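You operate a simulated robot arm through the tools that you are given. There is no shell and no other tool.

The job below is to be done with a simulated two-armed robot. You get a single attempt, and the scene is never put back.

TASK
Measure the belt from the black rails on the gauge and lay it in its size tray.
Fine: push the gauge's slide back.
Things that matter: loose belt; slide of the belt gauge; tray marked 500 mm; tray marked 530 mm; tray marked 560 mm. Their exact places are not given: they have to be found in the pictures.

It is judged by the outcome, as a careful person would: the job done as asked, and still so three seconds after it is handed in. It fails if anything else is knocked over, pushed out of place, dropped, spilled or broken.

THE ROBOT
Two 7-joint arms with two-finger parallel grippers on one trunk, on a base that drives. Base frame: it is fixed to the floor where the robot stands at the start and does not move with it; the origin is under the middle of the robot, x ahead of it, y to its left, z up; the surface under the hand at the start is at about z = 0.86. Units: m, degrees, N and s.
The left shoulder is at the start at [0.062, 0.198, 1.104], the right one opposite. With the tool pointing down near the work surface each hand reaches from about 0.3 to 0.72 m from the robot's upright axis, wherever it stands, measured 20 degrees to its own side. Places, roughly: slide of the belt gauge [0.4, 0.1, 0.9]; tray marked 500 mm [0.8, 0.2, 0.9]; tray marked 530 mm [0.8, 0.1, 0.9]; tray marked 560 mm [0.8, -0.1, 0.9]. Payload 1.57 kg a hand.
The TCP of each hand is the grasp point between the finger pads, 0.03 m short of the fingertips. In the tool frame z runs along the fingers and y along their closing line. The gripper opens to 0.11 m. The fingers are 0.024 m wide and 0.012 m thick; the gripper's body (0.048 by 0.112 m) begins 0.078 m behind the TCP.
Orientation is told as [roll, pitch, yaw] about the base's x, y, z axes, in that order, counted from this pose: with the fingers straight down and closing along the base's y, the tool's x points along the base's -x, its y along +y and its z along -z.

THE INTERFACE
- The arms move only by the tool step_arm. It takes "left_plan", "right_plan" or both (then of equal length, played together; a hand with none holds still); each is a list that holds one entry, the list of rows, each a list of 7 numbers: the closure in counts, from 0 (fully open) to 255 (shut), then the shift along the tool's x, y, z in m, then the turn, a rotation vector about the tool's x, y, z in degrees. In form: [[[gripper, x, y, z, rx, ry, rz], ...]]. A call has 1 to 20 rows; each row shifts and turns the commanded pose from where the row before left it, along the tool's axes as they then stand. A row lasts 0.2 s, in which the tool goes at most 0.05 m and 8.6 degrees; a call with a longer step from one row to the next is refused whole, and so is a gripper value outside its range. A pose out of reach is approached as far as the arm can. The call stops where the force on the tool passes 90 N (or 10 N more than at its start, if that is more) or the arm is blocked; 0.2 s more then pass. Each finger travels about 0.072 m/s and halts on what it meets, pressing with about 22 N; the grip force reading is that of the motor and also rises with nothing between the fingers. The clock runs only during rows and for 0.2 s after the last one: add rows that do not move to give the fingers time. It gives the time, the measured TCP pose, the force on the tool (base axes), the opening and the grip force at its end, in the units of the frame above (readings bear some noise), with the torque about the TCP (base axes, N m) and any sound that the robot's microphone picked up.
- Cameras (640 x 400 px; columns grow to the right, rows downward): "scene" is now at [0.0918, 0.0191, 1.6716]; the picture's right is [0.26, -0.97, 0.00], its down [-0.86, -0.23, -0.45] and it looks along [0.43, 0.12, -0.89] (base axes); focal length 290 px, centre (320, 200). "left" rides on the left gripper at [0.07, -0.016, -0.141] in its tool frame; the picture's right is [0.23, 0.97, 0.00], its down [-0.85, 0.20, -0.48] and it looks along [-0.47, 0.11, 0.88] (tool axes); focal length 222 px, centre (320, 200). "right" rides on the right gripper at [0.07, 0.016, -0.141] in its tool frame; the picture's right is [-0.23, 0.97, 0.00], its down [-0.85, -0.20, -0.48] and it looks along [-0.47, -0.11, 0.88] (tool axes); focal length 222 px, centre (320, 200).
- grab_frame(camera): a new picture of that camera. No time passes.
- slide_trunk(by): slides the trunk up (or, below 0, down) by that many m; the arms and the scene camera ride with it, the base frame stays. It gives what a move gives, with no picture.
- steer(legs): drives the robot by 1 to 6 legs, each [ahead, left, turn to the left] in m, m and degrees, along the robot's own axes; the way and the turn of a leg run together, so that a leg with both is an arc; at most 1.5 m and 180 degrees a leg. The arms and the cameras ride along, it lands a little off, and it stops where it bumps. It gives what a move gives.
- aim_head(pan, tilt): turns the head with the scene camera to pan (to the left, within 86 degrees either way) and tilt (down, from -29 to 69), counted from straight ahead of the robot. It gives what a move gives.
- pixel_to_xyz(camera, pixels): there is no depth. For up to 12 entries [column, row, z] of the newest picture of that camera ("zoom" is the newest enlarged one), the place [x, y] in the base frame at which the ray of that pixel passes the height z, good to about 0.002 m. No time passes.
- close_up(camera, box): a new picture of the part [left, top, right, bottom] of that camera's present view, enlarged. No time passes.
- job_done(): hands the job in; it is judged then, once.

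Open the grippers and draw the arms clear of the work before you hand the job in, unless the task says otherwise.

The tools are called after "Call:" by a JSON object that holds its "fn" and its "kwargs". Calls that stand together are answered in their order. step_arm: Moves the arms, as the interface text tells. Its arguments: {"type":"object","properties":{"left_plan":{"type":"array"},"right_plan":{"type":"array"}},"required":[]} The other tools are called the same way: slide_trunk (by) slides the trunk up or down; steer (legs) drives the base; aim_head (pan, tilt) turns the head that bears the scene camera; grab_frame (camera) takes a picture; pixel_to_xyz (camera, pixels) gives the place at which the rays of pixels pass given heights; close_up (camera, box) takes an enlarged picture of a part of a camera's view; job_done () hands the job in.

At the start:

```text
time_s: 0.0
left_ee_pos: [0.3951, 0.3104, 1.192]
left_tcp_rot: [0.0, 0.1, 0.0]
left_force: [0.1, -1.0, -0.1]
left_torque: [0.0, 0.01, -0.02]
left_width: 0.1099
left_gripper_force: 0.0
right_ee_pos: [0.3778, -0.0529, 1.1117]
right_tcp_rot: [0.1, 0.2, 0.0]
right_force: [-0.6, -0.2, 0.5]
right_torque: [-0.02, 0.0, -0.04]
right_width: 0.1098
right_gripper_force: 0.0
trunk travel left (down, up): [-0.7, 0.29]
robot x, y, heading: [-0.0002, -0.0011, 0.2]
head pan, tilt: [15.0, 63.2]
```

scene: 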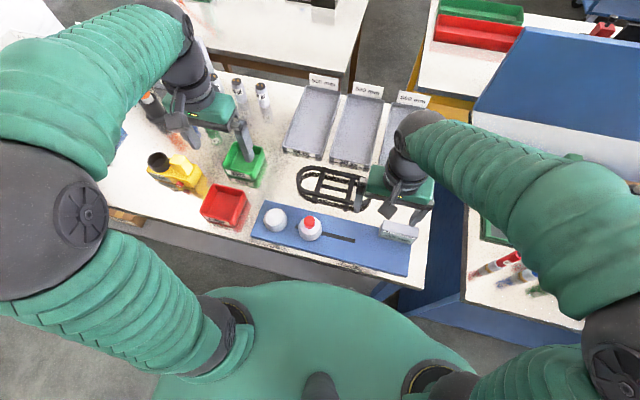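
right: 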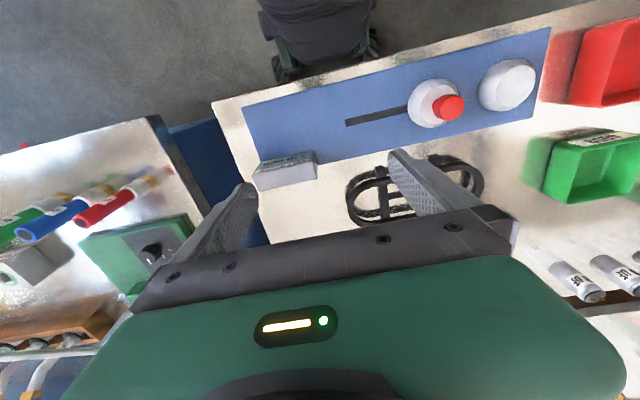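
left: 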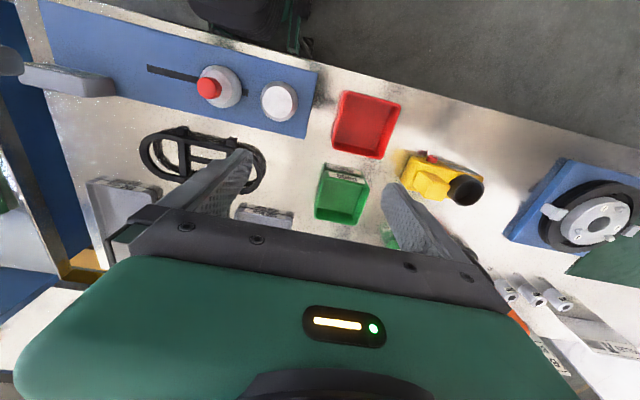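

The scene shows the blue gauge at about (335,240) with a fixed white pulley, a sliding pulley with a red knob and a display, and the belt on its black rails at (335,187). I'll take enlarged views.

Call:
{"fn": "close_up", "kwargs": {"camera": "scene", "box": [230, 150, 450, 290]}}

Call:
{"fn": "close_up", "kwargs": {"camera": "right", "box": [230, 20, 560, 230]}}

Call:
{"fn": "close_up", "kwargs": {"camera": "left", "box": [20, 20, 340, 240]}}

Call:
{"fn": "close_up", "kwargs": {"camera": "scene", "box": [270, 60, 450, 180]}}

```text
2.86 times, centred on (340, 220) of scene
```

zoom: 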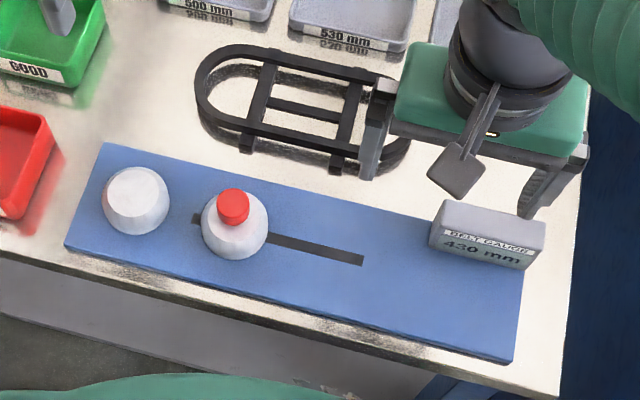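

```text
1.90 times, centred on (395, 125) of right
```

zoom: 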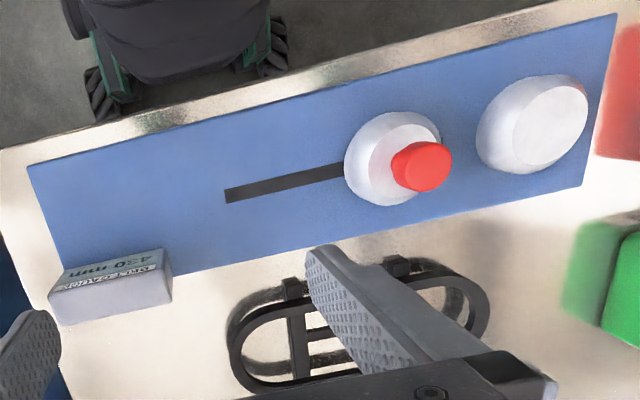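

```text
1.82 times, centred on (180, 130) of left
```

zoom: 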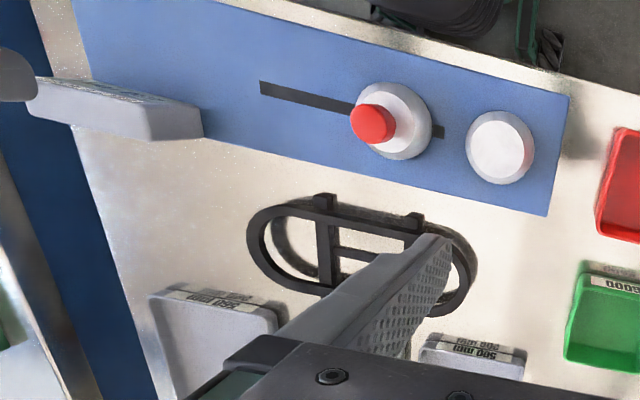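

```text
3.33 times, centred on (360, 120) of scene
```

zoom: 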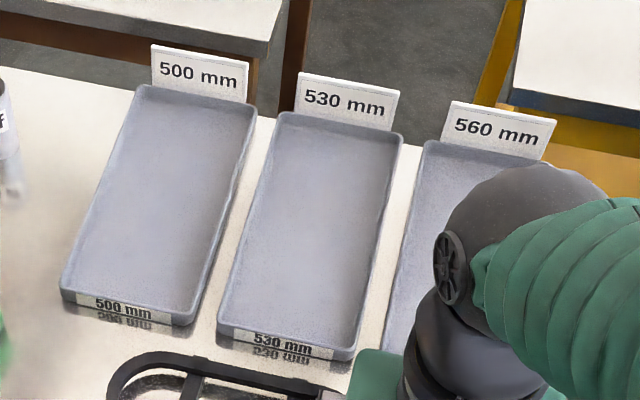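

The display reads 430 mm at the current slide position, but the right hand hides part of the belt. I'll move the right hand away to its side.

Call:
{"fn": "step_arm", "kwargs": {"right_plan": [[[0, 0, -0.04, -0.02, 0, 0, 0], [0, 0, -0.04, -0.02, 0, 0, 0], [0, 0, -0.04, -0.02, 0, 0, 0], [0, 0, -0.04, 0, 0, 0, 0], [0, 0, -0.04, 0, 0, 0, 0], [0, 0, -0.04, 0, 0, 0, 0], [0, 0, 0, 0, 0, 0, 0]]], "left_plan": [[[0, 0, 0.03, 0, 0, 0, 0], [0, 0, 0.03, 0, 0, 0, 0], [0, 0, 0.03, 0, 0, 0, 0], [0, 0, 0.0, 0, 0, 0, 0], [0, 0, 0, 0, 0, 0, 0], [0, 0, 0, 0, 0, 0, 0], [0, 0, 0, 0, 0, 0, 0]]]}}

Call:
{"fn": "grab_frame", "kwargs": {"camera": "scene"}}

Call:
{"fn": "grab_frame", "kwargs": {"camera": "left"}}

Call:
{"fn": "close_up", "kwargs": {"camera": "scene", "box": [240, 150, 460, 290]}}

```text
time_s: 1.6
left_ee_pos: [0.396, 0.4018, 1.1921]
left_tcp_rot: [-0.1, 0.0, 0.0]
left_force: [-0.4, 0.8, -0.7]
left_torque: [-0.03, -0.01, -0.02]
left_width: 0.1101
left_gripper_force: 0.1
right_ee_pos: [0.378, -0.2926, 1.1727]
right_tcp_rot: [0.0, 0.0, 0.0]
right_force: [-0.1, 0.4, 0.0]
right_torque: [-0.01, 0.01, 0.0]
right_width: 0.1099
right_gripper_force: 0.1
trunk travel left (down, up): [-0.7, 0.29]
robot x, y, heading: [-0.0019, 0.0024, 0.3]
head pan, tilt: [15.0, 63.2]
```

```text
taken
```

scene: 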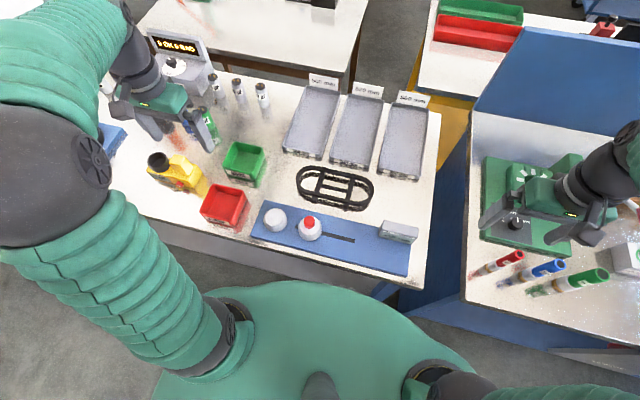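

```text
taken
```

left: 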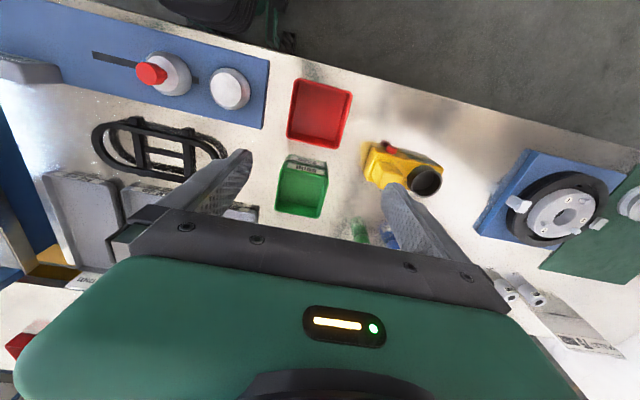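

```text
2.86 times, centred on (350, 220) of scene
```

zoom: 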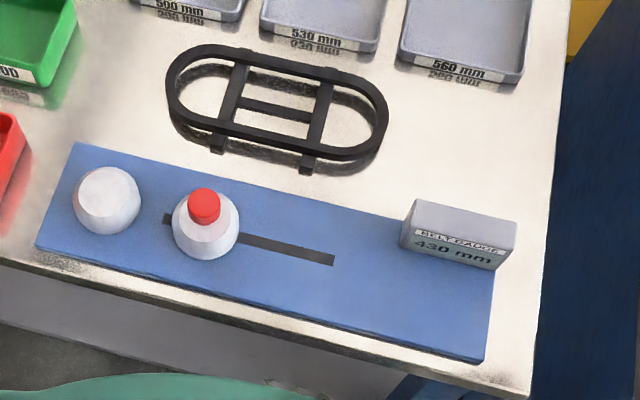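

Now I triangulate heights between the scene and left views: knob, fixed pulley, belt edge, plate corners.

Call:
{"fn": "pixel_to_xyz", "kwargs": {"camera": "zoom", "pixels": [[204, 197, 0.9], [204, 197, 0.95], [104, 185, 0.88], [104, 185, 0.93], [77, 143, 0.86], [77, 143, 0.88], [40, 250, 0.86], [40, 250, 0.88], [484, 360, 0.86], [484, 360, 0.88], [218, 45, 0.86], [218, 45, 0.92]]}}

Call:
{"fn": "pixel_to_xyz", "kwargs": {"camera": "left", "pixels": [[146, 73, 0.9], [146, 73, 0.95], [231, 89, 0.88], [231, 89, 0.93], [264, 128, 0.86], [264, 128, 0.88], [268, 62, 0.86], [268, 62, 0.88], [216, 152, 0.86], [216, 152, 0.92], [95, 128, 0.86], [95, 128, 0.92]]}}

Call:
{"fn": "close_up", "kwargs": {"camera": "left", "box": [0, 20, 280, 220]}}

```text
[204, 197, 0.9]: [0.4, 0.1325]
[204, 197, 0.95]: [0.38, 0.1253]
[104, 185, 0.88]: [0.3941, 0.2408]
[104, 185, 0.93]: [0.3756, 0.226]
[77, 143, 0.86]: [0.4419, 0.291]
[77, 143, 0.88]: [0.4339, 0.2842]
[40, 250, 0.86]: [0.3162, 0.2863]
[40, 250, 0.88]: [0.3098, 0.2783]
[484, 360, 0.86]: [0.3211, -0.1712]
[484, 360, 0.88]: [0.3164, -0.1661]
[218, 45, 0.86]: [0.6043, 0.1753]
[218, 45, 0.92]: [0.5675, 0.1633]
```

```text
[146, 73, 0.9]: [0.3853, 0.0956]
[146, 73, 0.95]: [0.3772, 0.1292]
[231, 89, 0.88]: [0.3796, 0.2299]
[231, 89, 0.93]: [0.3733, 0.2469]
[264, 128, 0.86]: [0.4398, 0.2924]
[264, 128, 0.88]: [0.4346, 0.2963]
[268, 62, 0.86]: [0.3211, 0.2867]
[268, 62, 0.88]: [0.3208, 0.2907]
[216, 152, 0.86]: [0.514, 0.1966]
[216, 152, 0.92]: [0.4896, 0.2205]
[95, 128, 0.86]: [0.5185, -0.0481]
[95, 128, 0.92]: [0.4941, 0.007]
```

```text
2.00 times, centred on (140, 120) of left
```

zoom: 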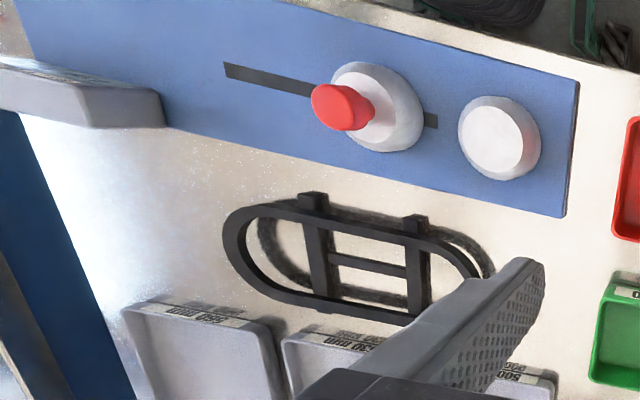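

The plate top comes out near z=0.86 and the knob top near z=0.947 at (0.38,0.127). I'll take tighter close-ups of belt and pulleys to understand the shapes.

Call:
{"fn": "close_up", "kwargs": {"camera": "scene", "box": [285, 155, 385, 218]}}

Call:
{"fn": "close_up", "kwargs": {"camera": "scene", "box": [250, 195, 350, 258]}}

Call:
{"fn": "close_up", "kwargs": {"camera": "left", "box": [80, 100, 240, 200]}}

Call:
{"fn": "close_up", "kwargs": {"camera": "left", "box": [100, 30, 260, 130]}}

```text
6.35 times, centred on (335, 186) of scene
```

zoom: 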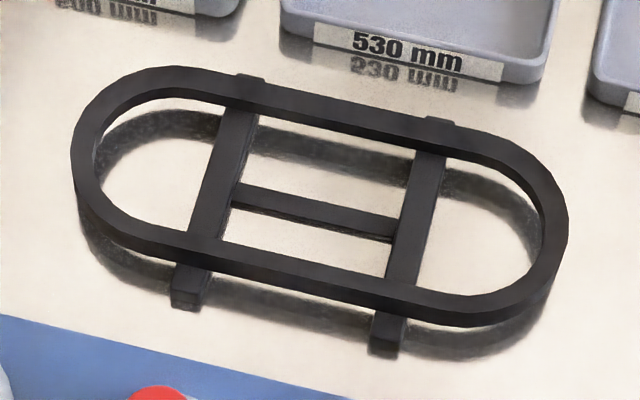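

```text
6.35 times, centred on (300, 226) of scene
```

zoom: 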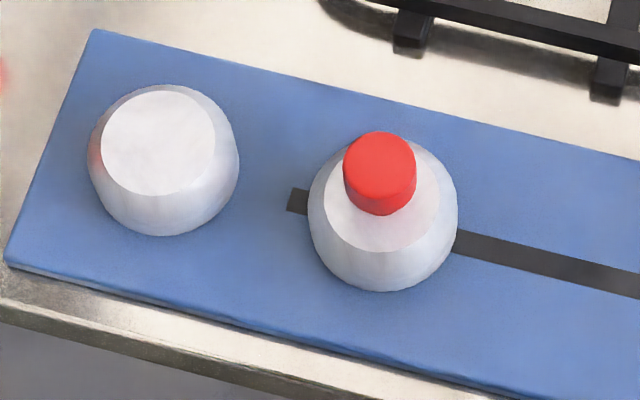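

```text
4.00 times, centred on (160, 150) of left
```

zoom: 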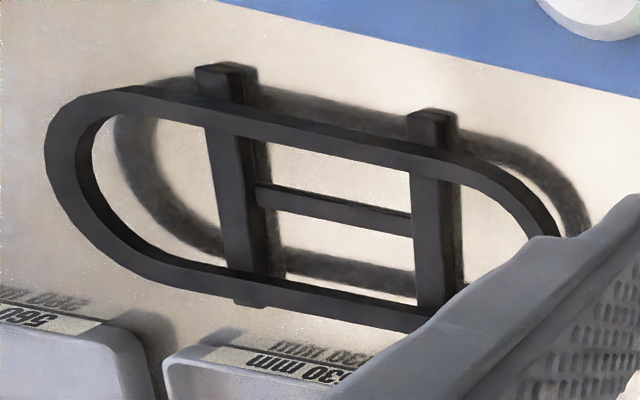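

```text
4.00 times, centred on (180, 80) of left
```

zoom: 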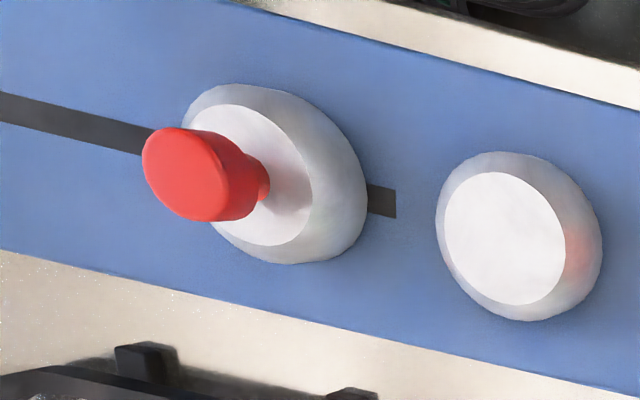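

The pulleys are tapered posts and the belt is a stadium loop lying on two cross rails. I'll re-take the belt close-up from the scene camera and compute its extents.

Call:
{"fn": "close_up", "kwargs": {"camera": "scene", "box": [285, 155, 385, 218]}}

Call:
{"fn": "pixel_to_xyz", "kwargs": {"camera": "zoom", "pixels": [[72, 160, 0.88], [72, 160, 0.9], [568, 240, 0.88], [568, 240, 0.9], [340, 90, 0.88], [340, 90, 0.9], [295, 250, 0.88], [295, 250, 0.9], [185, 308, 0.85], [387, 354, 0.85], [185, 290, 0.87], [387, 340, 0.87]]}}

Call:
{"fn": "pixel_to_xyz", "kwargs": {"camera": "left", "pixels": [[91, 140, 0.88], [91, 140, 0.9], [91, 140, 0.92], [140, 119, 0.86], [140, 119, 0.88], [188, 130, 0.86], [188, 130, 0.88]]}}

```text
6.35 times, centred on (335, 186) of scene
```

zoom: 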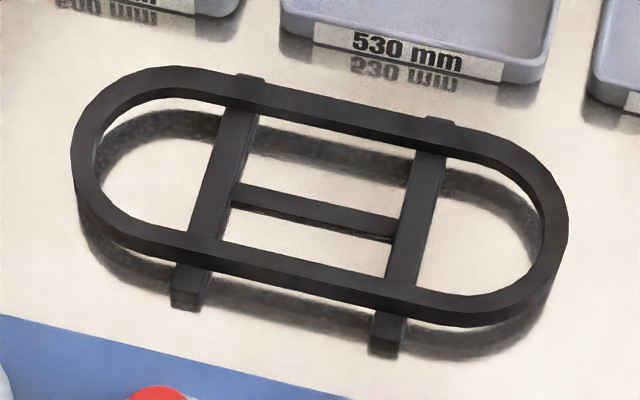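

```text
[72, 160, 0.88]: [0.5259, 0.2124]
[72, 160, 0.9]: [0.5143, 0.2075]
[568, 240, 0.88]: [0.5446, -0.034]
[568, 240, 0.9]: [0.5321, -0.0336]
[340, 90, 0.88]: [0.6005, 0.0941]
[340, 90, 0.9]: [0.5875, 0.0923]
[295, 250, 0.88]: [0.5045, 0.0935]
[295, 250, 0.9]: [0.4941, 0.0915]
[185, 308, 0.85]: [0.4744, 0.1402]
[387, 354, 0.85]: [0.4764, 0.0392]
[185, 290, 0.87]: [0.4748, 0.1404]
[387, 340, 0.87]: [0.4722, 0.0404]
```

```text
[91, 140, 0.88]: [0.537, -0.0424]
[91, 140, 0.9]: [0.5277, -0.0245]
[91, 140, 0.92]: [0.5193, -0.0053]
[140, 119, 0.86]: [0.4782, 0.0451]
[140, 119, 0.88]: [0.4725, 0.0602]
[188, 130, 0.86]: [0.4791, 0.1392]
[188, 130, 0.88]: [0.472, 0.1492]
```

Belt top is about z=0.89, spanning y≈-0.034 to 0.21. I'll zoom in further to find wall thickness and width.

Call:
{"fn": "close_up", "kwargs": {"camera": "scene", "box": [310, 160, 360, 210]}}

Call:
{"fn": "close_up", "kwargs": {"camera": "scene", "box": [290, 160, 330, 200]}}

Call:
{"fn": "close_up", "kwargs": {"camera": "scene", "box": [340, 170, 380, 210]}}

```text
8.00 times, centred on (335, 185) of scene
```

zoom: 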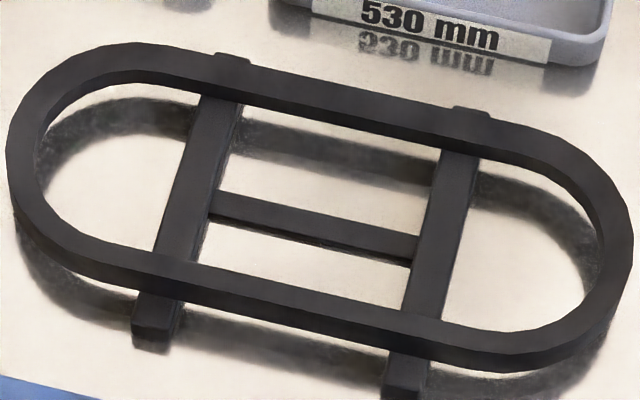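

```text
10.00 times, centred on (310, 180) of scene
```

zoom: 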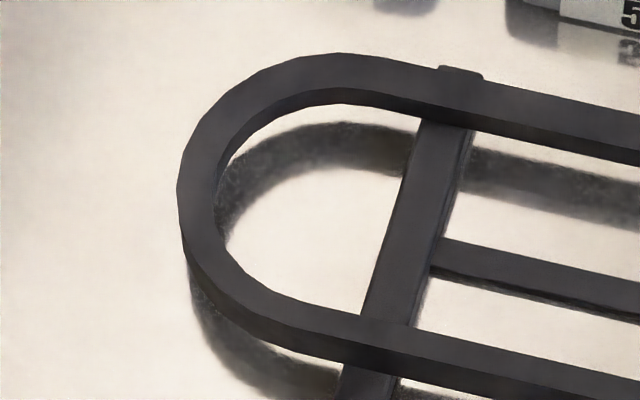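

```text
10.00 times, centred on (360, 190) of scene
```

zoom: 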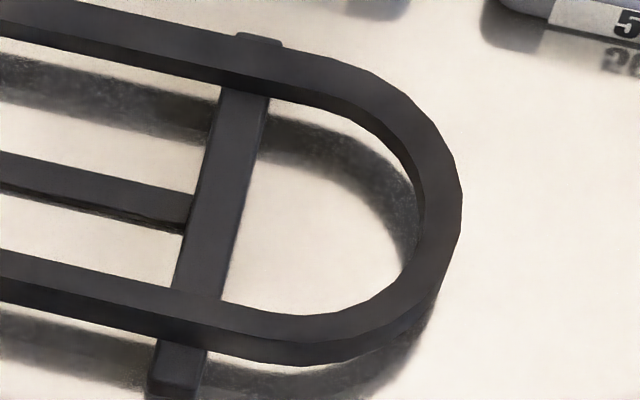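

Now compute the right end's points from this newest zoom at z=0.89.

Call:
{"fn": "pixel_to_xyz", "kwargs": {"camera": "zoom", "pixels": [[462, 190, 0.89], [426, 180, 0.89], [180, 20, 0.89], [170, 50, 0.89], [100, 273, 0.89], [95, 308, 0.89], [415, 195, 0.88], [235, 40, 0.87], [240, 95, 0.87], [190, 290, 0.87]]}}

Call:
{"fn": "close_up", "kwargs": {"camera": "scene", "box": [290, 160, 330, 200]}}

Call:
{"fn": "pixel_to_xyz", "kwargs": {"camera": "zoom", "pixels": [[177, 185, 0.89], [216, 185, 0.89], [500, 83, 0.89], [495, 115, 0.89], [480, 335, 0.89], [470, 370, 0.89]]}}

```text
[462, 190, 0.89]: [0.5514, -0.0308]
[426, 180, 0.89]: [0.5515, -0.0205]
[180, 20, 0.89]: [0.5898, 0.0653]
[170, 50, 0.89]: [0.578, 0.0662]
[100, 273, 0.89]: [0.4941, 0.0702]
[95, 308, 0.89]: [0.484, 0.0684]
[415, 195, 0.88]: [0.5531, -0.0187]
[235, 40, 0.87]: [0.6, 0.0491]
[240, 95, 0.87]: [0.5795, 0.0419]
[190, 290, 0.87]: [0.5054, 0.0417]
```

```text
10.00 times, centred on (310, 180) of scene
```

zoom: 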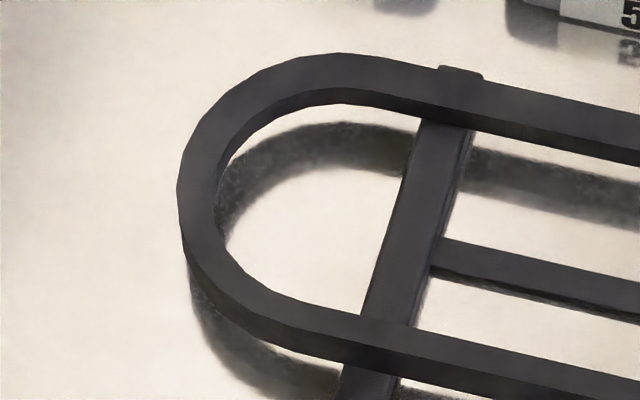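

```text
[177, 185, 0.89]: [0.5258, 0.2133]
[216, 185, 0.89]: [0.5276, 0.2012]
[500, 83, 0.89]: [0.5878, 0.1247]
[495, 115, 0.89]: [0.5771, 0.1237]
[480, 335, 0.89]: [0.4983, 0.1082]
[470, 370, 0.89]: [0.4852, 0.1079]
```

Belt outer size is ~0.243 x 0.104 m centred (0.537,0.091). Now I measure the trays from a close-up of the scene.

Call:
{"fn": "close_up", "kwargs": {"camera": "scene", "box": [270, 60, 450, 190]}}

Call:
{"fn": "grab_frame", "kwargs": {"camera": "right"}}

```text
3.08 times, centred on (360, 125) of scene
```

zoom: 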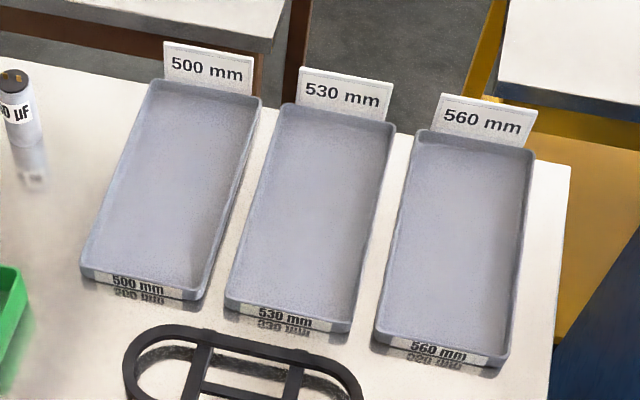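

```text
taken
```

right: 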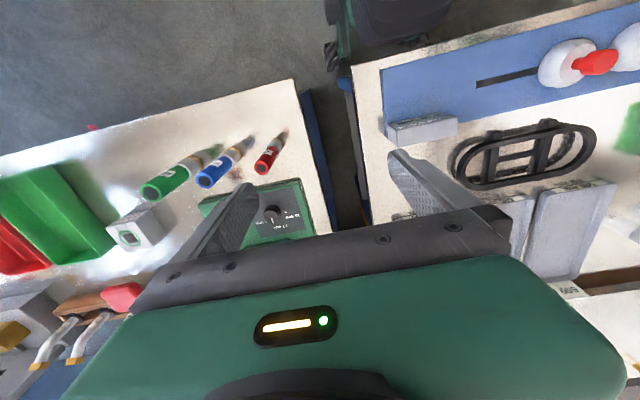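

Computing tray corners (530 and 560 trays) at assumed rim height 0.875 and the display face.

Call:
{"fn": "pixel_to_xyz", "kwargs": {"camera": "zoom", "pixels": [[226, 300, 0.875], [350, 325, 0.875], [282, 105, 0.875], [396, 125, 0.875], [236, 297, 0.86], [345, 318, 0.86], [374, 335, 0.875], [505, 358, 0.875], [418, 130, 0.875], [535, 152, 0.875], [80, 270, 0.875], [200, 290, 0.875]]}}

Call:
{"fn": "pixel_to_xyz", "kwargs": {"camera": "right", "pixels": [[387, 137, 0.86], [458, 133, 0.86], [390, 124, 0.9], [458, 117, 0.9], [340, 65, 0.85]]}}

```text
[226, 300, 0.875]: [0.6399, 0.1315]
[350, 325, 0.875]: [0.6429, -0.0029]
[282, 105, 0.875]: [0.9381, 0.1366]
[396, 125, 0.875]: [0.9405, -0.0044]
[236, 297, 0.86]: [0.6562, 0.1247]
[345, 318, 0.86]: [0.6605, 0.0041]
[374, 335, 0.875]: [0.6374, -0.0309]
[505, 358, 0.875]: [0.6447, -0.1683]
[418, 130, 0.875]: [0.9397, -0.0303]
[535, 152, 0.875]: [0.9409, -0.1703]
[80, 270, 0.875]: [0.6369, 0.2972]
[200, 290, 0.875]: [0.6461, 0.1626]
```

```text
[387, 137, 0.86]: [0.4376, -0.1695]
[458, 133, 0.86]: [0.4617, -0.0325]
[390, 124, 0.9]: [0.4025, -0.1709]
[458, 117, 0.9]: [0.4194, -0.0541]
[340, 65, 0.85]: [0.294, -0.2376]
```

Tray 530 spans x 0.64–0.94, y -0.004–0.134, so the belt must end up lengthwise along x. I'll first bring both hands above the two belt ends (y≈0.207 and -0.0255, x≈0.537) with half-open grippers.

Call:
{"fn": "step_arm", "kwargs": {"left_plan": [[[130, -0.0176, -0.0244, 0.0175, 0, 0, 0], [130, -0.0176, -0.0244, 0.0175, 0, 0, 0], [130, -0.0176, -0.0244, 0.0175, 0, 0, 0], [130, -0.0176, -0.0244, 0.0175, 0, 0, 0], [130, -0.0176, -0.0244, 0.0175, 0, 0, 0], [130, -0.0176, -0.0244, 0.0175, 0, 0, 0], [130, -0.0176, -0.0244, 0.0175, 0, 0, 0], [130, -0.0178, -0.024, 0.0175, 0, 0, 0], [130, 0, 0, 0, 0, 0, 0]]], "right_plan": [[[130, -0.0199, 0.0334, 0.0153, 0, 0, 0], [130, -0.0199, 0.0334, 0.0153, 0, 0, 0], [130, -0.0199, 0.0334, 0.0153, 0, 0, 0], [130, -0.0199, 0.0334, 0.0153, 0, 0, 0], [130, -0.0199, 0.0334, 0.0153, 0, 0, 0], [130, -0.0199, 0.0334, 0.0153, 0, 0, 0], [130, -0.0199, 0.0334, 0.0153, 0, 0, 0], [130, -0.0197, 0.0333, 0.0156, 0, 0, 0], [130, 0, 0, 0, 0, 0, 0]]]}}

Call:
{"fn": "grab_frame", "kwargs": {"camera": "scene"}}

Call:
{"fn": "grab_frame", "kwargs": {"camera": "left"}}

Call:
{"fn": "grab_frame", "kwargs": {"camera": "right"}}

```text
time_s: 3.6
left_ee_pos: [0.5352, 0.2057, 1.0525]
left_tcp_rot: [0.0, -0.1, 0.0]
left_force: [0.2, -0.1, 0.7]
left_torque: [-0.02, 0.01, 0.02]
left_width: 0.0539
left_gripper_force: 0.1
right_ee_pos: [0.5337, -0.0251, 1.0512]
right_tcp_rot: [-0.1, 0.0, 0.0]
right_force: [-1.0, -0.3, 0.1]
right_torque: [0.02, 0.0, 0.01]
right_width: 0.054
right_gripper_force: 0.0
trunk travel left (down, up): [-0.7, 0.29]
robot x, y, heading: [-0.0015, 0.0017, -0.1]
head pan, tilt: [15.0, 63.2]
```

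```text
taken
```

scene: 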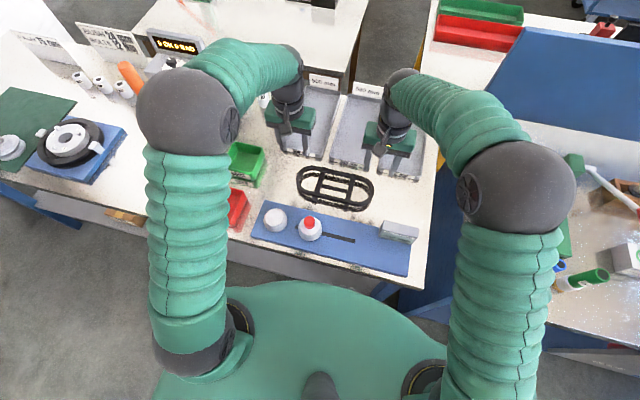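

```text
taken
```

left: 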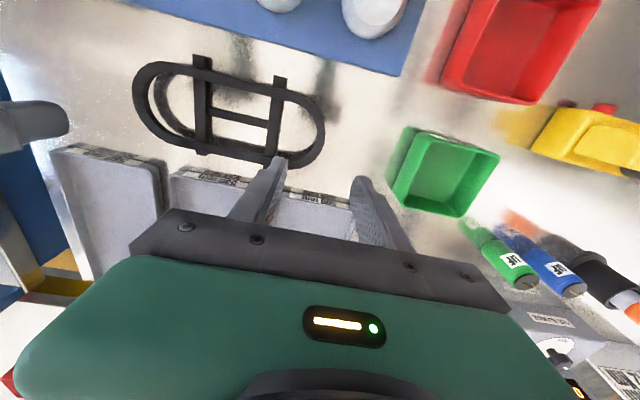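

```text
taken
```

right: 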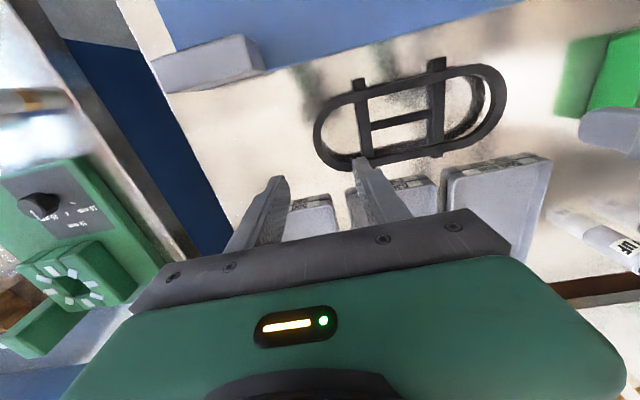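

The wrist views show both belt ends clearly; I check them: left view belt ends at (326,137)/(132,97), right view at (314,140)/(507,97).

Call:
{"fn": "pixel_to_xyz", "kwargs": {"camera": "left", "pixels": [[326, 135, 0.89], [132, 97, 0.89], [230, 100, 0.89], [270, 78, 0.89], [267, 163, 0.89]]}}

Call:
{"fn": "pixel_to_xyz", "kwargs": {"camera": "right", "pixels": [[314, 138, 0.89], [507, 97, 0.89], [358, 80, 0.87], [437, 58, 0.87]]}}

Call:
{"fn": "close_up", "kwargs": {"camera": "left", "box": [120, 40, 440, 240]}}

Call:
{"fn": "close_up", "kwargs": {"camera": "right", "box": [220, 40, 540, 240]}}

```text
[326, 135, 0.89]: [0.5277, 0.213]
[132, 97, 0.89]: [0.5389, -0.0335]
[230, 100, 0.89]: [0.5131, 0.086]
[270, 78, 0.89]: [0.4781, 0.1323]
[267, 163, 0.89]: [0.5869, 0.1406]
```

```text
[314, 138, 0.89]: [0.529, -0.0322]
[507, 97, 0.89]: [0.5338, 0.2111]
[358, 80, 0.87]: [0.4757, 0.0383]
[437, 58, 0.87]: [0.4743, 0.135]
```

```text
2.00 times, centred on (280, 140) of left
```

zoom: 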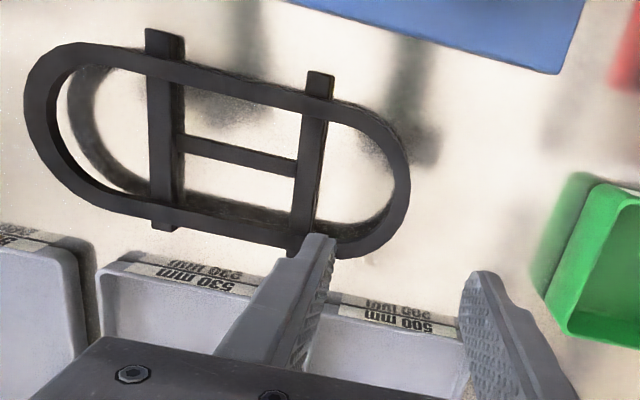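

```text
2.00 times, centred on (380, 140) of right
```

zoom: 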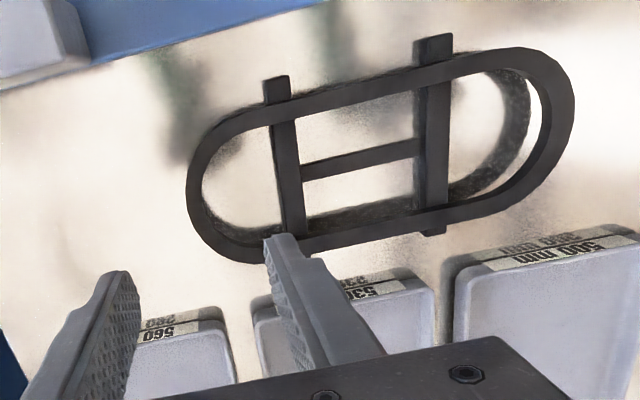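

Ends confirmed at outer y≈0.213 and -0.032. I lower both hands to TCP z≈0.904 with the belt walls between the fingers.

Call:
{"fn": "step_arm", "kwargs": {"left_plan": [[[130, 0, 0.001, 0.03, 0, 0, 0], [130, 0, 0, 0.03, 0, 0, 0], [130, 0, 0, 0.03, 0, 0, 0], [130, 0, 0, 0.03, 0, 0, 0], [130, 0, 0, 0.028, 0, 0, 0], [130, 0, 0, 0, 0, 0, 0]]], "right_plan": [[[130, -0.002, -0.001, 0.03, 0, 0, 0], [130, 0, 0, 0.03, 0, 0, 0], [130, 0, 0, 0.03, 0, 0, 0], [130, 0, 0, 0.03, 0, 0, 0], [130, 0, 0, 0.027, 0, 0, 0], [130, 0, 0, 0, 0, 0, 0]]]}}

Call:
{"fn": "close_up", "kwargs": {"camera": "left", "box": [120, 40, 440, 240]}}

Call:
{"fn": "close_up", "kwargs": {"camera": "right", "box": [220, 40, 540, 240]}}

Call:
{"fn": "close_up", "kwargs": {"camera": "scene", "box": [260, 140, 400, 228]}}

```text
time_s: 5.0
left_ee_pos: [0.5358, 0.2067, 0.9052]
left_tcp_rot: [0.0, 0.0, 0.0]
left_force: [-0.2, 0.1, -0.3]
left_torque: [0.02, 0.01, 0.01]
left_width: 0.0539
left_gripper_force: 0.1
right_ee_pos: [0.5365, -0.0264, 0.9037]
right_tcp_rot: [0.1, -0.1, 0.1]
right_force: [-0.1, 0.8, 0.3]
right_torque: [0.01, 0.0, -0.01]
right_width: 0.0537
right_gripper_force: 0.1
trunk travel left (down, up): [-0.7, 0.29]
robot x, y, heading: [0.0003, -0.0007, 0.0]
head pan, tilt: [15.0, 63.2]
```

```text
2.00 times, centred on (280, 140) of left
```

zoom: 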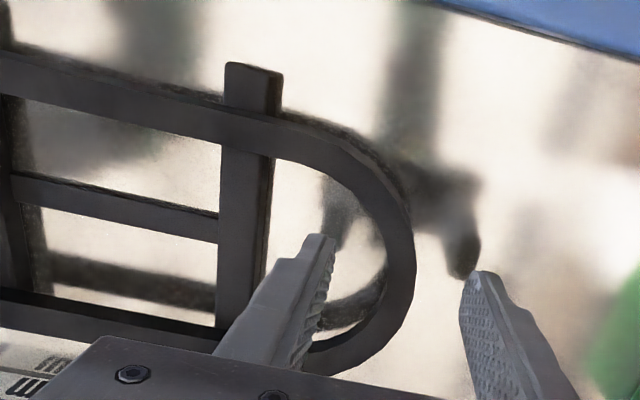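

```text
2.00 times, centred on (380, 140) of right
```

zoom: 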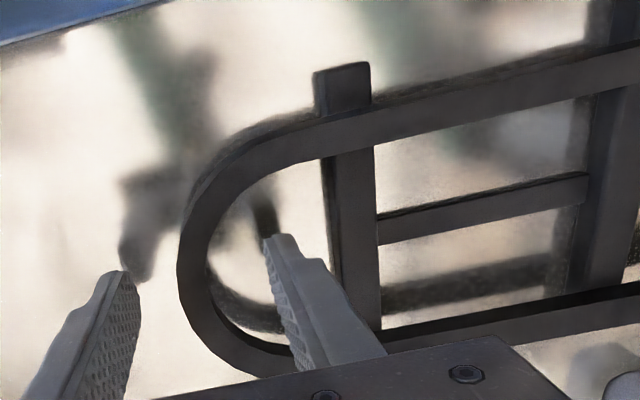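

```text
4.55 times, centred on (330, 184) of scene
```

zoom: 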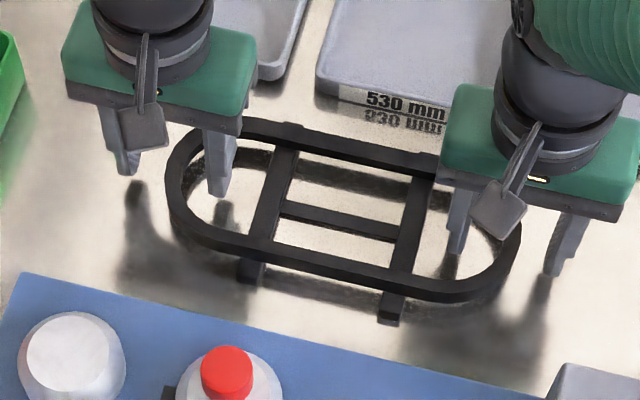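

Both hands straddle the walls properly. I close the left hand first, and raise it just 2 cm to see whether the belt is stiff or floppy.

Call:
{"fn": "step_arm", "kwargs": {"left_plan": [[[255, 0, 0, 0.002, 0, 0, 0], [255, 0, 0, 0, 0, 0, 0], [255, 0, 0, 0, 0, 0, 0], [255, 0, 0, 0, 0, 0, 0], [255, 0, 0, -0.01, 0, 0, 0], [255, 0, 0, -0.01, 0, 0, 0], [255, 0, 0, 0, 0, 0, 0]]]}}

Call:
{"fn": "close_up", "kwargs": {"camera": "scene", "box": [260, 140, 400, 228]}}

Call:
{"fn": "close_up", "kwargs": {"camera": "right", "box": [220, 0, 640, 240]}}

```text
time_s: 6.6
left_ee_pos: [0.5368, 0.2067, 0.922]
left_tcp_rot: [0.0, 0.2, 0.0]
left_force: [0.4, -0.4, -0.7]
left_torque: [0.17, -0.01, -0.01]
left_width: 0.0138
left_gripper_force: 22.0
right_ee_pos: [0.5368, -0.0269, 0.9024]
right_tcp_rot: [0.0, 0.0, 0.0]
right_force: [0.7, 0.7, 0.0]
right_torque: [-0.01, 0.01, 0.01]
right_width: 0.054
right_gripper_force: 0.1
trunk travel left (down, up): [-0.7, 0.29]
robot x, y, heading: [-0.0002, 0.0008, -0.1]
head pan, tilt: [15.0, 63.2]
```

```text
4.55 times, centred on (330, 184) of scene
```

zoom: 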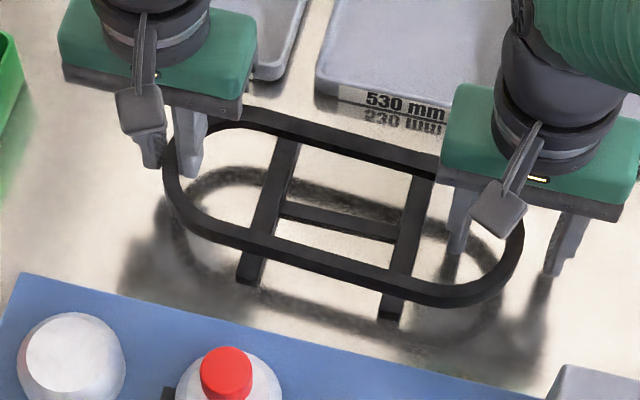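

```text
1.52 times, centred on (430, 120) of right
```

zoom: 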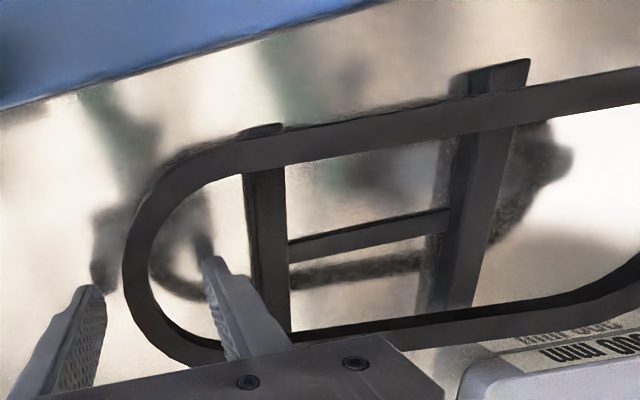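

The whole belt seems to rise as one stiff body. I check the height of its free end from the right view.

Call:
{"fn": "pixel_to_xyz", "kwargs": {"camera": "zoom", "pixels": [[122, 255, 0.88], [122, 255, 0.89], [122, 255, 0.9], [122, 255, 0.91]]}}

Call:
{"fn": "close_up", "kwargs": {"camera": "scene", "box": [340, 170, 380, 210]}}

Call:
{"fn": "grab_frame", "kwargs": {"camera": "left"}}

```text
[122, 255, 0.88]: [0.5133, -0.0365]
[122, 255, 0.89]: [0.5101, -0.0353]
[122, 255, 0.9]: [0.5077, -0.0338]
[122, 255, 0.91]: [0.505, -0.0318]
```

```text
10.00 times, centred on (360, 190) of scene
```

zoom: 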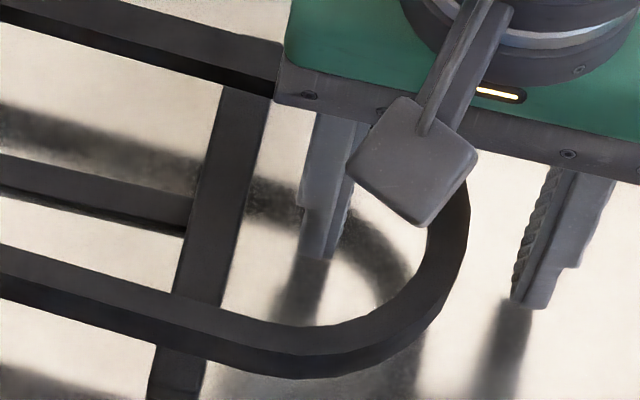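

```text
taken
```

left: 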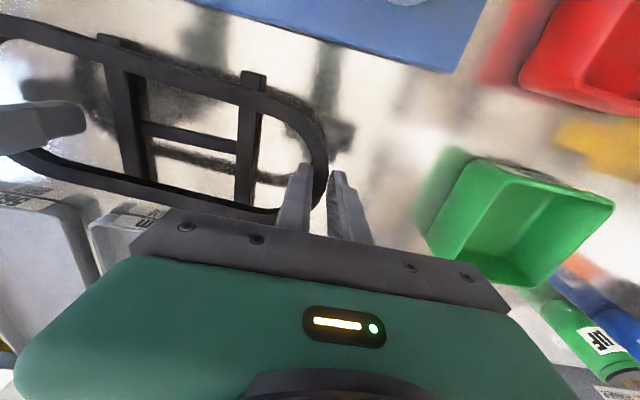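

The free end sags only about 1 cm, so the belt is stiff but tilts a little in one hand. I close the right hand on the other end, level it (right up 1.1 cm), then raise both together.

Call:
{"fn": "step_arm", "kwargs": {"right_plan": [[[255, 0, 0, 0, 0, 0, 0], [255, 0, 0, 0, 0, 0, 0], [255, 0, 0, 0, 0, 0, 0], [255, 0, 0, 0, 0, 0, 0], [255, 0, 0, -0.005, 0, 0, 0], [255, 0, 0, -0.005, 0, 0, 0], [255, 0, 0, 0, 0, 0, 0]]]}}

Call:
{"fn": "grab_frame", "kwargs": {"camera": "scene"}}

```text
time_s: 8.2
left_ee_pos: [0.5377, 0.2075, 0.922]
left_tcp_rot: [0.0, 0.0, 0.1]
left_force: [3.8, 13.5, 3.0]
left_torque: [-0.11, -0.39, 0.2]
left_width: 0.0143
left_gripper_force: 22.6
right_ee_pos: [0.5379, -0.0281, 0.912]
right_tcp_rot: [-0.1, 0.1, 0.0]
right_force: [-3.4, -13.1, -4.7]
right_torque: [-0.56, 0.35, 0.73]
right_width: 0.0174
right_gripper_force: 22.1
trunk travel left (down, up): [-0.7, 0.29]
robot x, y, heading: [0.0014, 0.0003, 0.1]
head pan, tilt: [15.0, 63.2]
```

```text
taken
```

scene: 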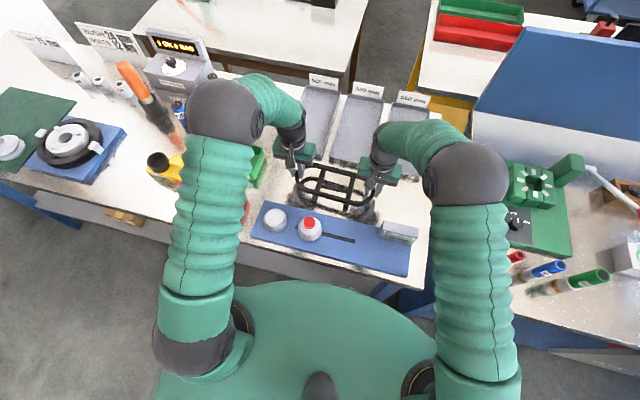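

The readings show about 13 N of compression between the hands, so I move the right hand 3 mm outward, then lift both together to about z≈1.01.

Call:
{"fn": "step_arm", "kwargs": {"right_plan": [[[255, 0, -0.0015, 0, 0, 0, 0], [255, 0, -0.0015, 0, 0, 0, 0], [255, 0, 0, -0.015, 0, 0, 0], [255, 0, 0, -0.015, 0, 0, 0], [255, 0, 0, -0.015, 0, 0, 0], [255, 0, 0, -0.015, 0, 0, 0], [255, 0, 0, -0.015, 0, 0, 0], [255, 0, 0, -0.015, 0, 0, 0], [255, 0, 0, 0, 0, 0, 0]]], "left_plan": [[[255, 0, 0, 0, 0, 0, 0], [255, 0, 0, 0, 0, 0, 0], [255, 0, 0, -0.015, 0, 0, 0], [255, 0, 0, -0.015, 0, 0, 0], [255, 0, 0, -0.015, 0, 0, 0], [255, 0, 0, -0.015, 0, 0, 0], [255, 0, 0, -0.015, 0, 0, 0], [255, 0, 0, -0.015, 0, 0, 0], [255, 0, 0, 0, 0, 0, 0]]]}}

Call:
{"fn": "grab_frame", "kwargs": {"camera": "scene"}}

Call:
{"fn": "close_up", "kwargs": {"camera": "scene", "box": [260, 140, 420, 240]}}

Call:
{"fn": "grab_frame", "kwargs": {"camera": "left"}}

Call:
{"fn": "grab_frame", "kwargs": {"camera": "right"}}

```text
time_s: 10.2
left_ee_pos: [0.537, 0.2058, 1.012]
left_tcp_rot: [0.0, -0.1, 0.0]
left_force: [4.5, 3.4, 2.8]
left_torque: [-0.33, -0.03, 0.14]
left_width: 0.0142
left_gripper_force: 21.8
right_ee_pos: [0.5379, -0.0298, 1.0022]
right_tcp_rot: [0.0, 0.1, 0.0]
right_force: [-4.0, -2.8, -3.6]
right_torque: [-0.35, 0.03, 0.68]
right_width: 0.0171
right_gripper_force: 21.9
trunk travel left (down, up): [-0.7, 0.29]
robot x, y, heading: [0.002, 0.0011, -0.2]
head pan, tilt: [15.0, 63.2]
```

```text
taken
```

scene: 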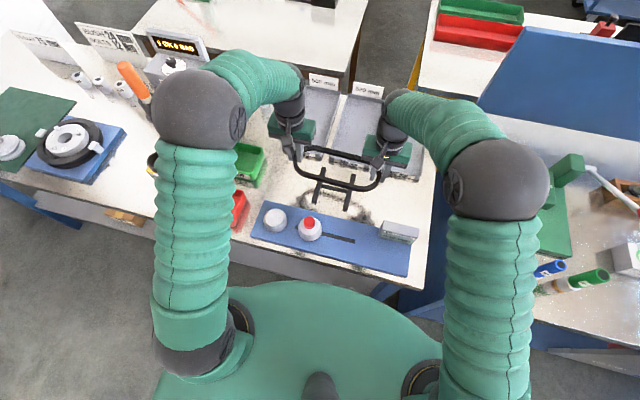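

```text
4.00 times, centred on (340, 190) of scene
```

zoom: 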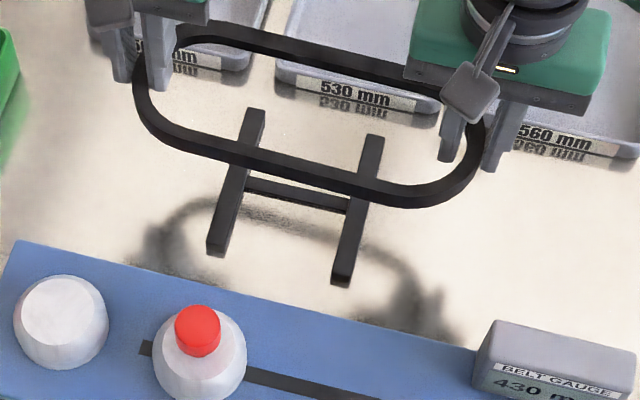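

```text
taken
```

left: 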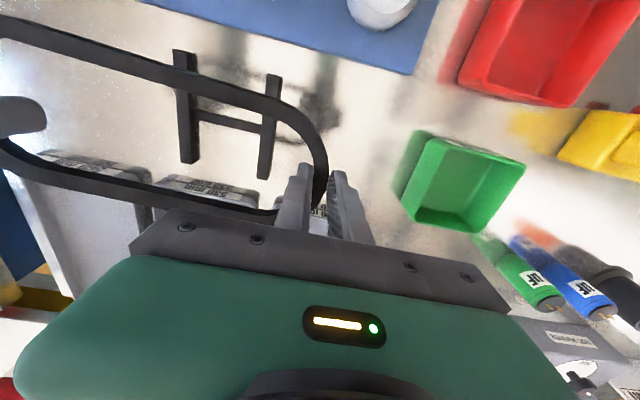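

```text
taken
```

right: 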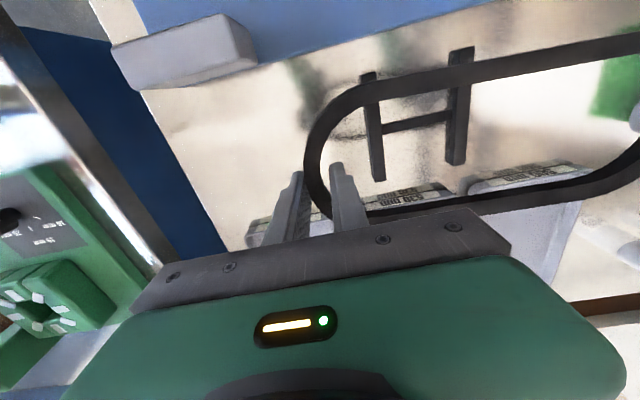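

The belt is held level and clear. I now locate the pulleys precisely with a close-up.

Call:
{"fn": "close_up", "kwargs": {"camera": "scene", "box": [250, 195, 350, 258]}}

Call:
{"fn": "pixel_to_xyz", "kwargs": {"camera": "zoom", "pixels": [[158, 143, 0.9], [101, 143, 0.9], [215, 143, 0.9], [163, 215, 0.861], [382, 198, 0.9], [381, 158, 0.945], [87, 165, 0.87], [240, 165, 0.87], [308, 220, 0.87], [458, 220, 0.87], [290, 200, 0.86], [95, 30, 0.86]]}}

```text
6.35 times, centred on (300, 226) of scene
```

zoom: 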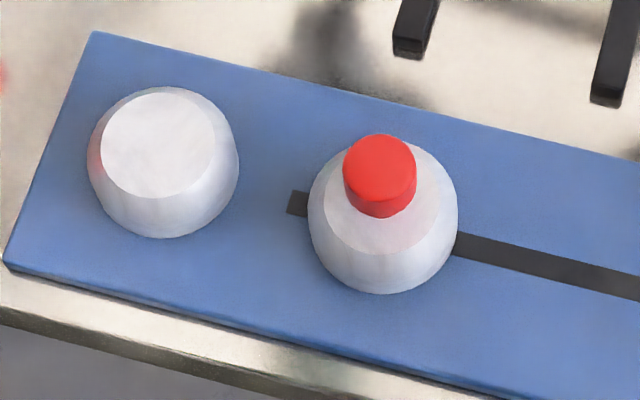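

```text
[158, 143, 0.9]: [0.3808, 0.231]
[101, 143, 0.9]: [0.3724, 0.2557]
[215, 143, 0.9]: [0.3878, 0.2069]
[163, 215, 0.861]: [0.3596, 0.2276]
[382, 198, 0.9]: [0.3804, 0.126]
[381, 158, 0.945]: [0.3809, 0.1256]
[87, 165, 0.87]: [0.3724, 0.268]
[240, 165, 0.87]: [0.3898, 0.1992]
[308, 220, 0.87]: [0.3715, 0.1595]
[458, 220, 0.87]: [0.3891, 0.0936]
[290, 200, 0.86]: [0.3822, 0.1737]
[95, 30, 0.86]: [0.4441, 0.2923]
```

Fixed pulley centre (0.381,0.232), sliding one (0.3805,0.126). Before moving, I check how close the red bin's edge is to where the left fingers will come.

Call:
{"fn": "close_up", "kwargs": {"camera": "scene", "box": [190, 170, 290, 250]}}

Call:
{"fn": "pixel_to_xyz", "kwargs": {"camera": "left", "pixels": [[457, 82, 0.9], [457, 82, 0.88], [570, 106, 0.89], [490, 0, 0.89], [435, 72, 0.86]]}}

```text
5.00 times, centred on (240, 210) of scene
```

zoom: 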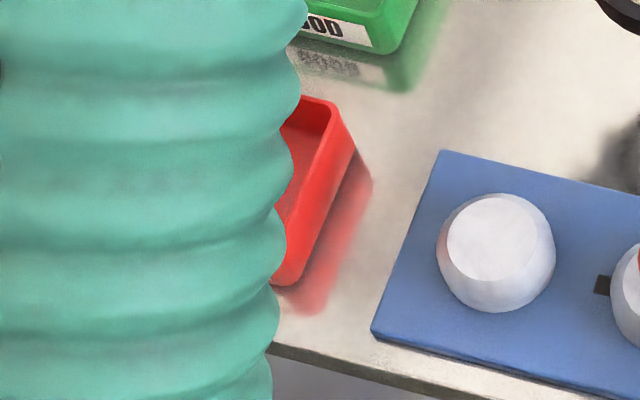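

```text
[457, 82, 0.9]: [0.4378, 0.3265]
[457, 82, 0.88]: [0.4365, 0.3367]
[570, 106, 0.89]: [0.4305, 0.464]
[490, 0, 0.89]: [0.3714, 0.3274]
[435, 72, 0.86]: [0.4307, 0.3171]
```

Call:
{"fn": "pixel_to_xyz", "kwargs": {"camera": "zoom", "pixels": [[352, 145, 0.9], [352, 145, 0.89], [300, 275, 0.89], [300, 275, 0.9], [338, 105, 0.9]]}}

```text
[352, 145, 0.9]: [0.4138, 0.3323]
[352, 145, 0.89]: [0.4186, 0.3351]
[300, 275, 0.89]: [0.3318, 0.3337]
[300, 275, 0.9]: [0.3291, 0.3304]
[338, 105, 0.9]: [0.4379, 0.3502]
```

The red bin's rim is at y≈0.33, leaving about 15 mm to the left outer finger; I'll bias the belt 3 mm toward -y. Moving both hands above the gauge (Δx=-0.157, Δy=+0.0865).

Call:
{"fn": "step_arm", "kwargs": {"left_plan": [[[255, 0.0157, 0.00865, 0, 0, 0, 0], [255, 0.0157, 0.00865, 0, 0, 0, 0], [255, 0.0157, 0.00865, 0, 0, 0, 0], [255, 0.0157, 0.00865, 0, 0, 0, 0], [255, 0.0157, 0.00865, 0, 0, 0, 0], [255, 0.0157, 0.00865, 0, 0, 0, 0], [255, 0.0157, 0.00865, 0, 0, 0, 0], [255, 0.0157, 0.00865, 0, 0, 0, 0], [255, 0.0157, 0.00865, 0, 0, 0, 0], [255, 0.0157, 0.00865, 0, 0, 0, 0], [255, 0, 0, 0, 0, 0, 0]]], "right_plan": [[[255, 0.0157, 0.00865, 0, 0, 0, 0], [255, 0.0157, 0.00865, 0, 0, 0, 0], [255, 0.0157, 0.00865, 0, 0, 0, 0], [255, 0.0157, 0.00865, 0, 0, 0, 0], [255, 0.0157, 0.00865, 0, 0, 0, 0], [255, 0.0157, 0.00865, 0, 0, 0, 0], [255, 0.0157, 0.00865, 0, 0, 0, 0], [255, 0.0157, 0.00865, 0, 0, 0, 0], [255, 0.0157, 0.00865, 0, 0, 0, 0], [255, 0.0157, 0.00865, 0, 0, 0, 0], [255, 0, 0, 0, 0, 0, 0]]]}}

Call:
{"fn": "grab_frame", "kwargs": {"camera": "scene"}}

Call:
{"fn": "close_up", "kwargs": {"camera": "scene", "box": [230, 170, 390, 270]}}

Call:
{"fn": "grab_frame", "kwargs": {"camera": "left"}}

Call:
{"fn": "grab_frame", "kwargs": {"camera": "right"}}

```text
time_s: 12.6
left_ee_pos: [0.3801, 0.292, 1.0113]
left_tcp_rot: [-0.3, -0.1, 0.0]
left_force: [8.9, -44.7, -0.5]
left_torque: [-0.73, -0.45, 0.79]
left_width: 0.0548
left_gripper_force: 22.1
right_ee_pos: [0.3984, 0.0253, 0.9929]
right_tcp_rot: [-0.6, 1.1, -5.3]
right_force: [-8.3, 44.7, -0.6]
right_torque: [-0.05, 0.29, 0.81]
right_width: 0.0426
right_gripper_force: 21.4
trunk travel left (down, up): [-0.7, 0.29]
robot x, y, heading: [0.0041, -0.0003, -0.0]
head pan, tilt: [15.0, 63.2]
```

```text
taken
```

scene: 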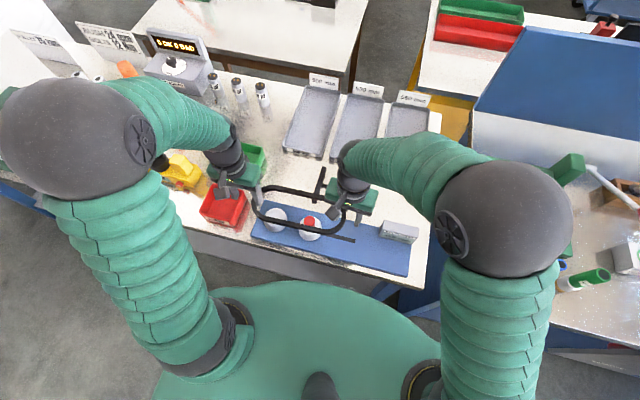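

```text
4.00 times, centred on (310, 220) of scene
```

zoom: 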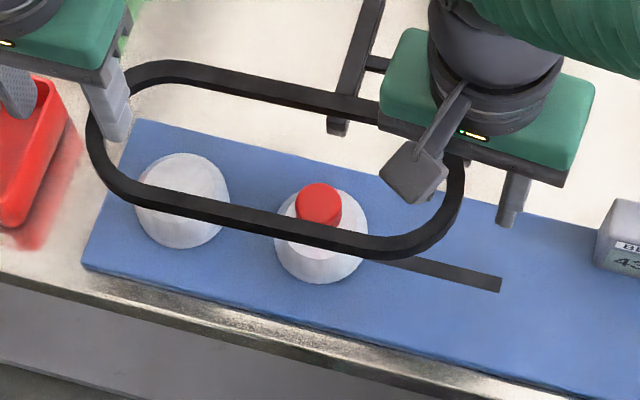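

```text
taken
```

left: 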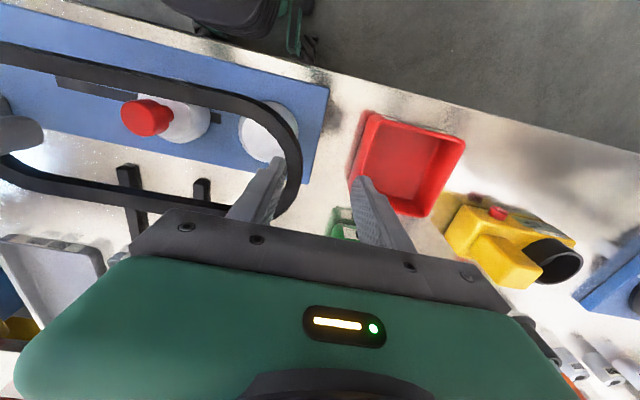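

```text
taken
```

right: 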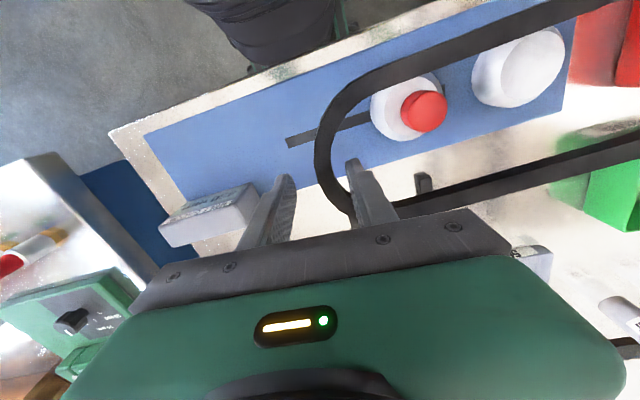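

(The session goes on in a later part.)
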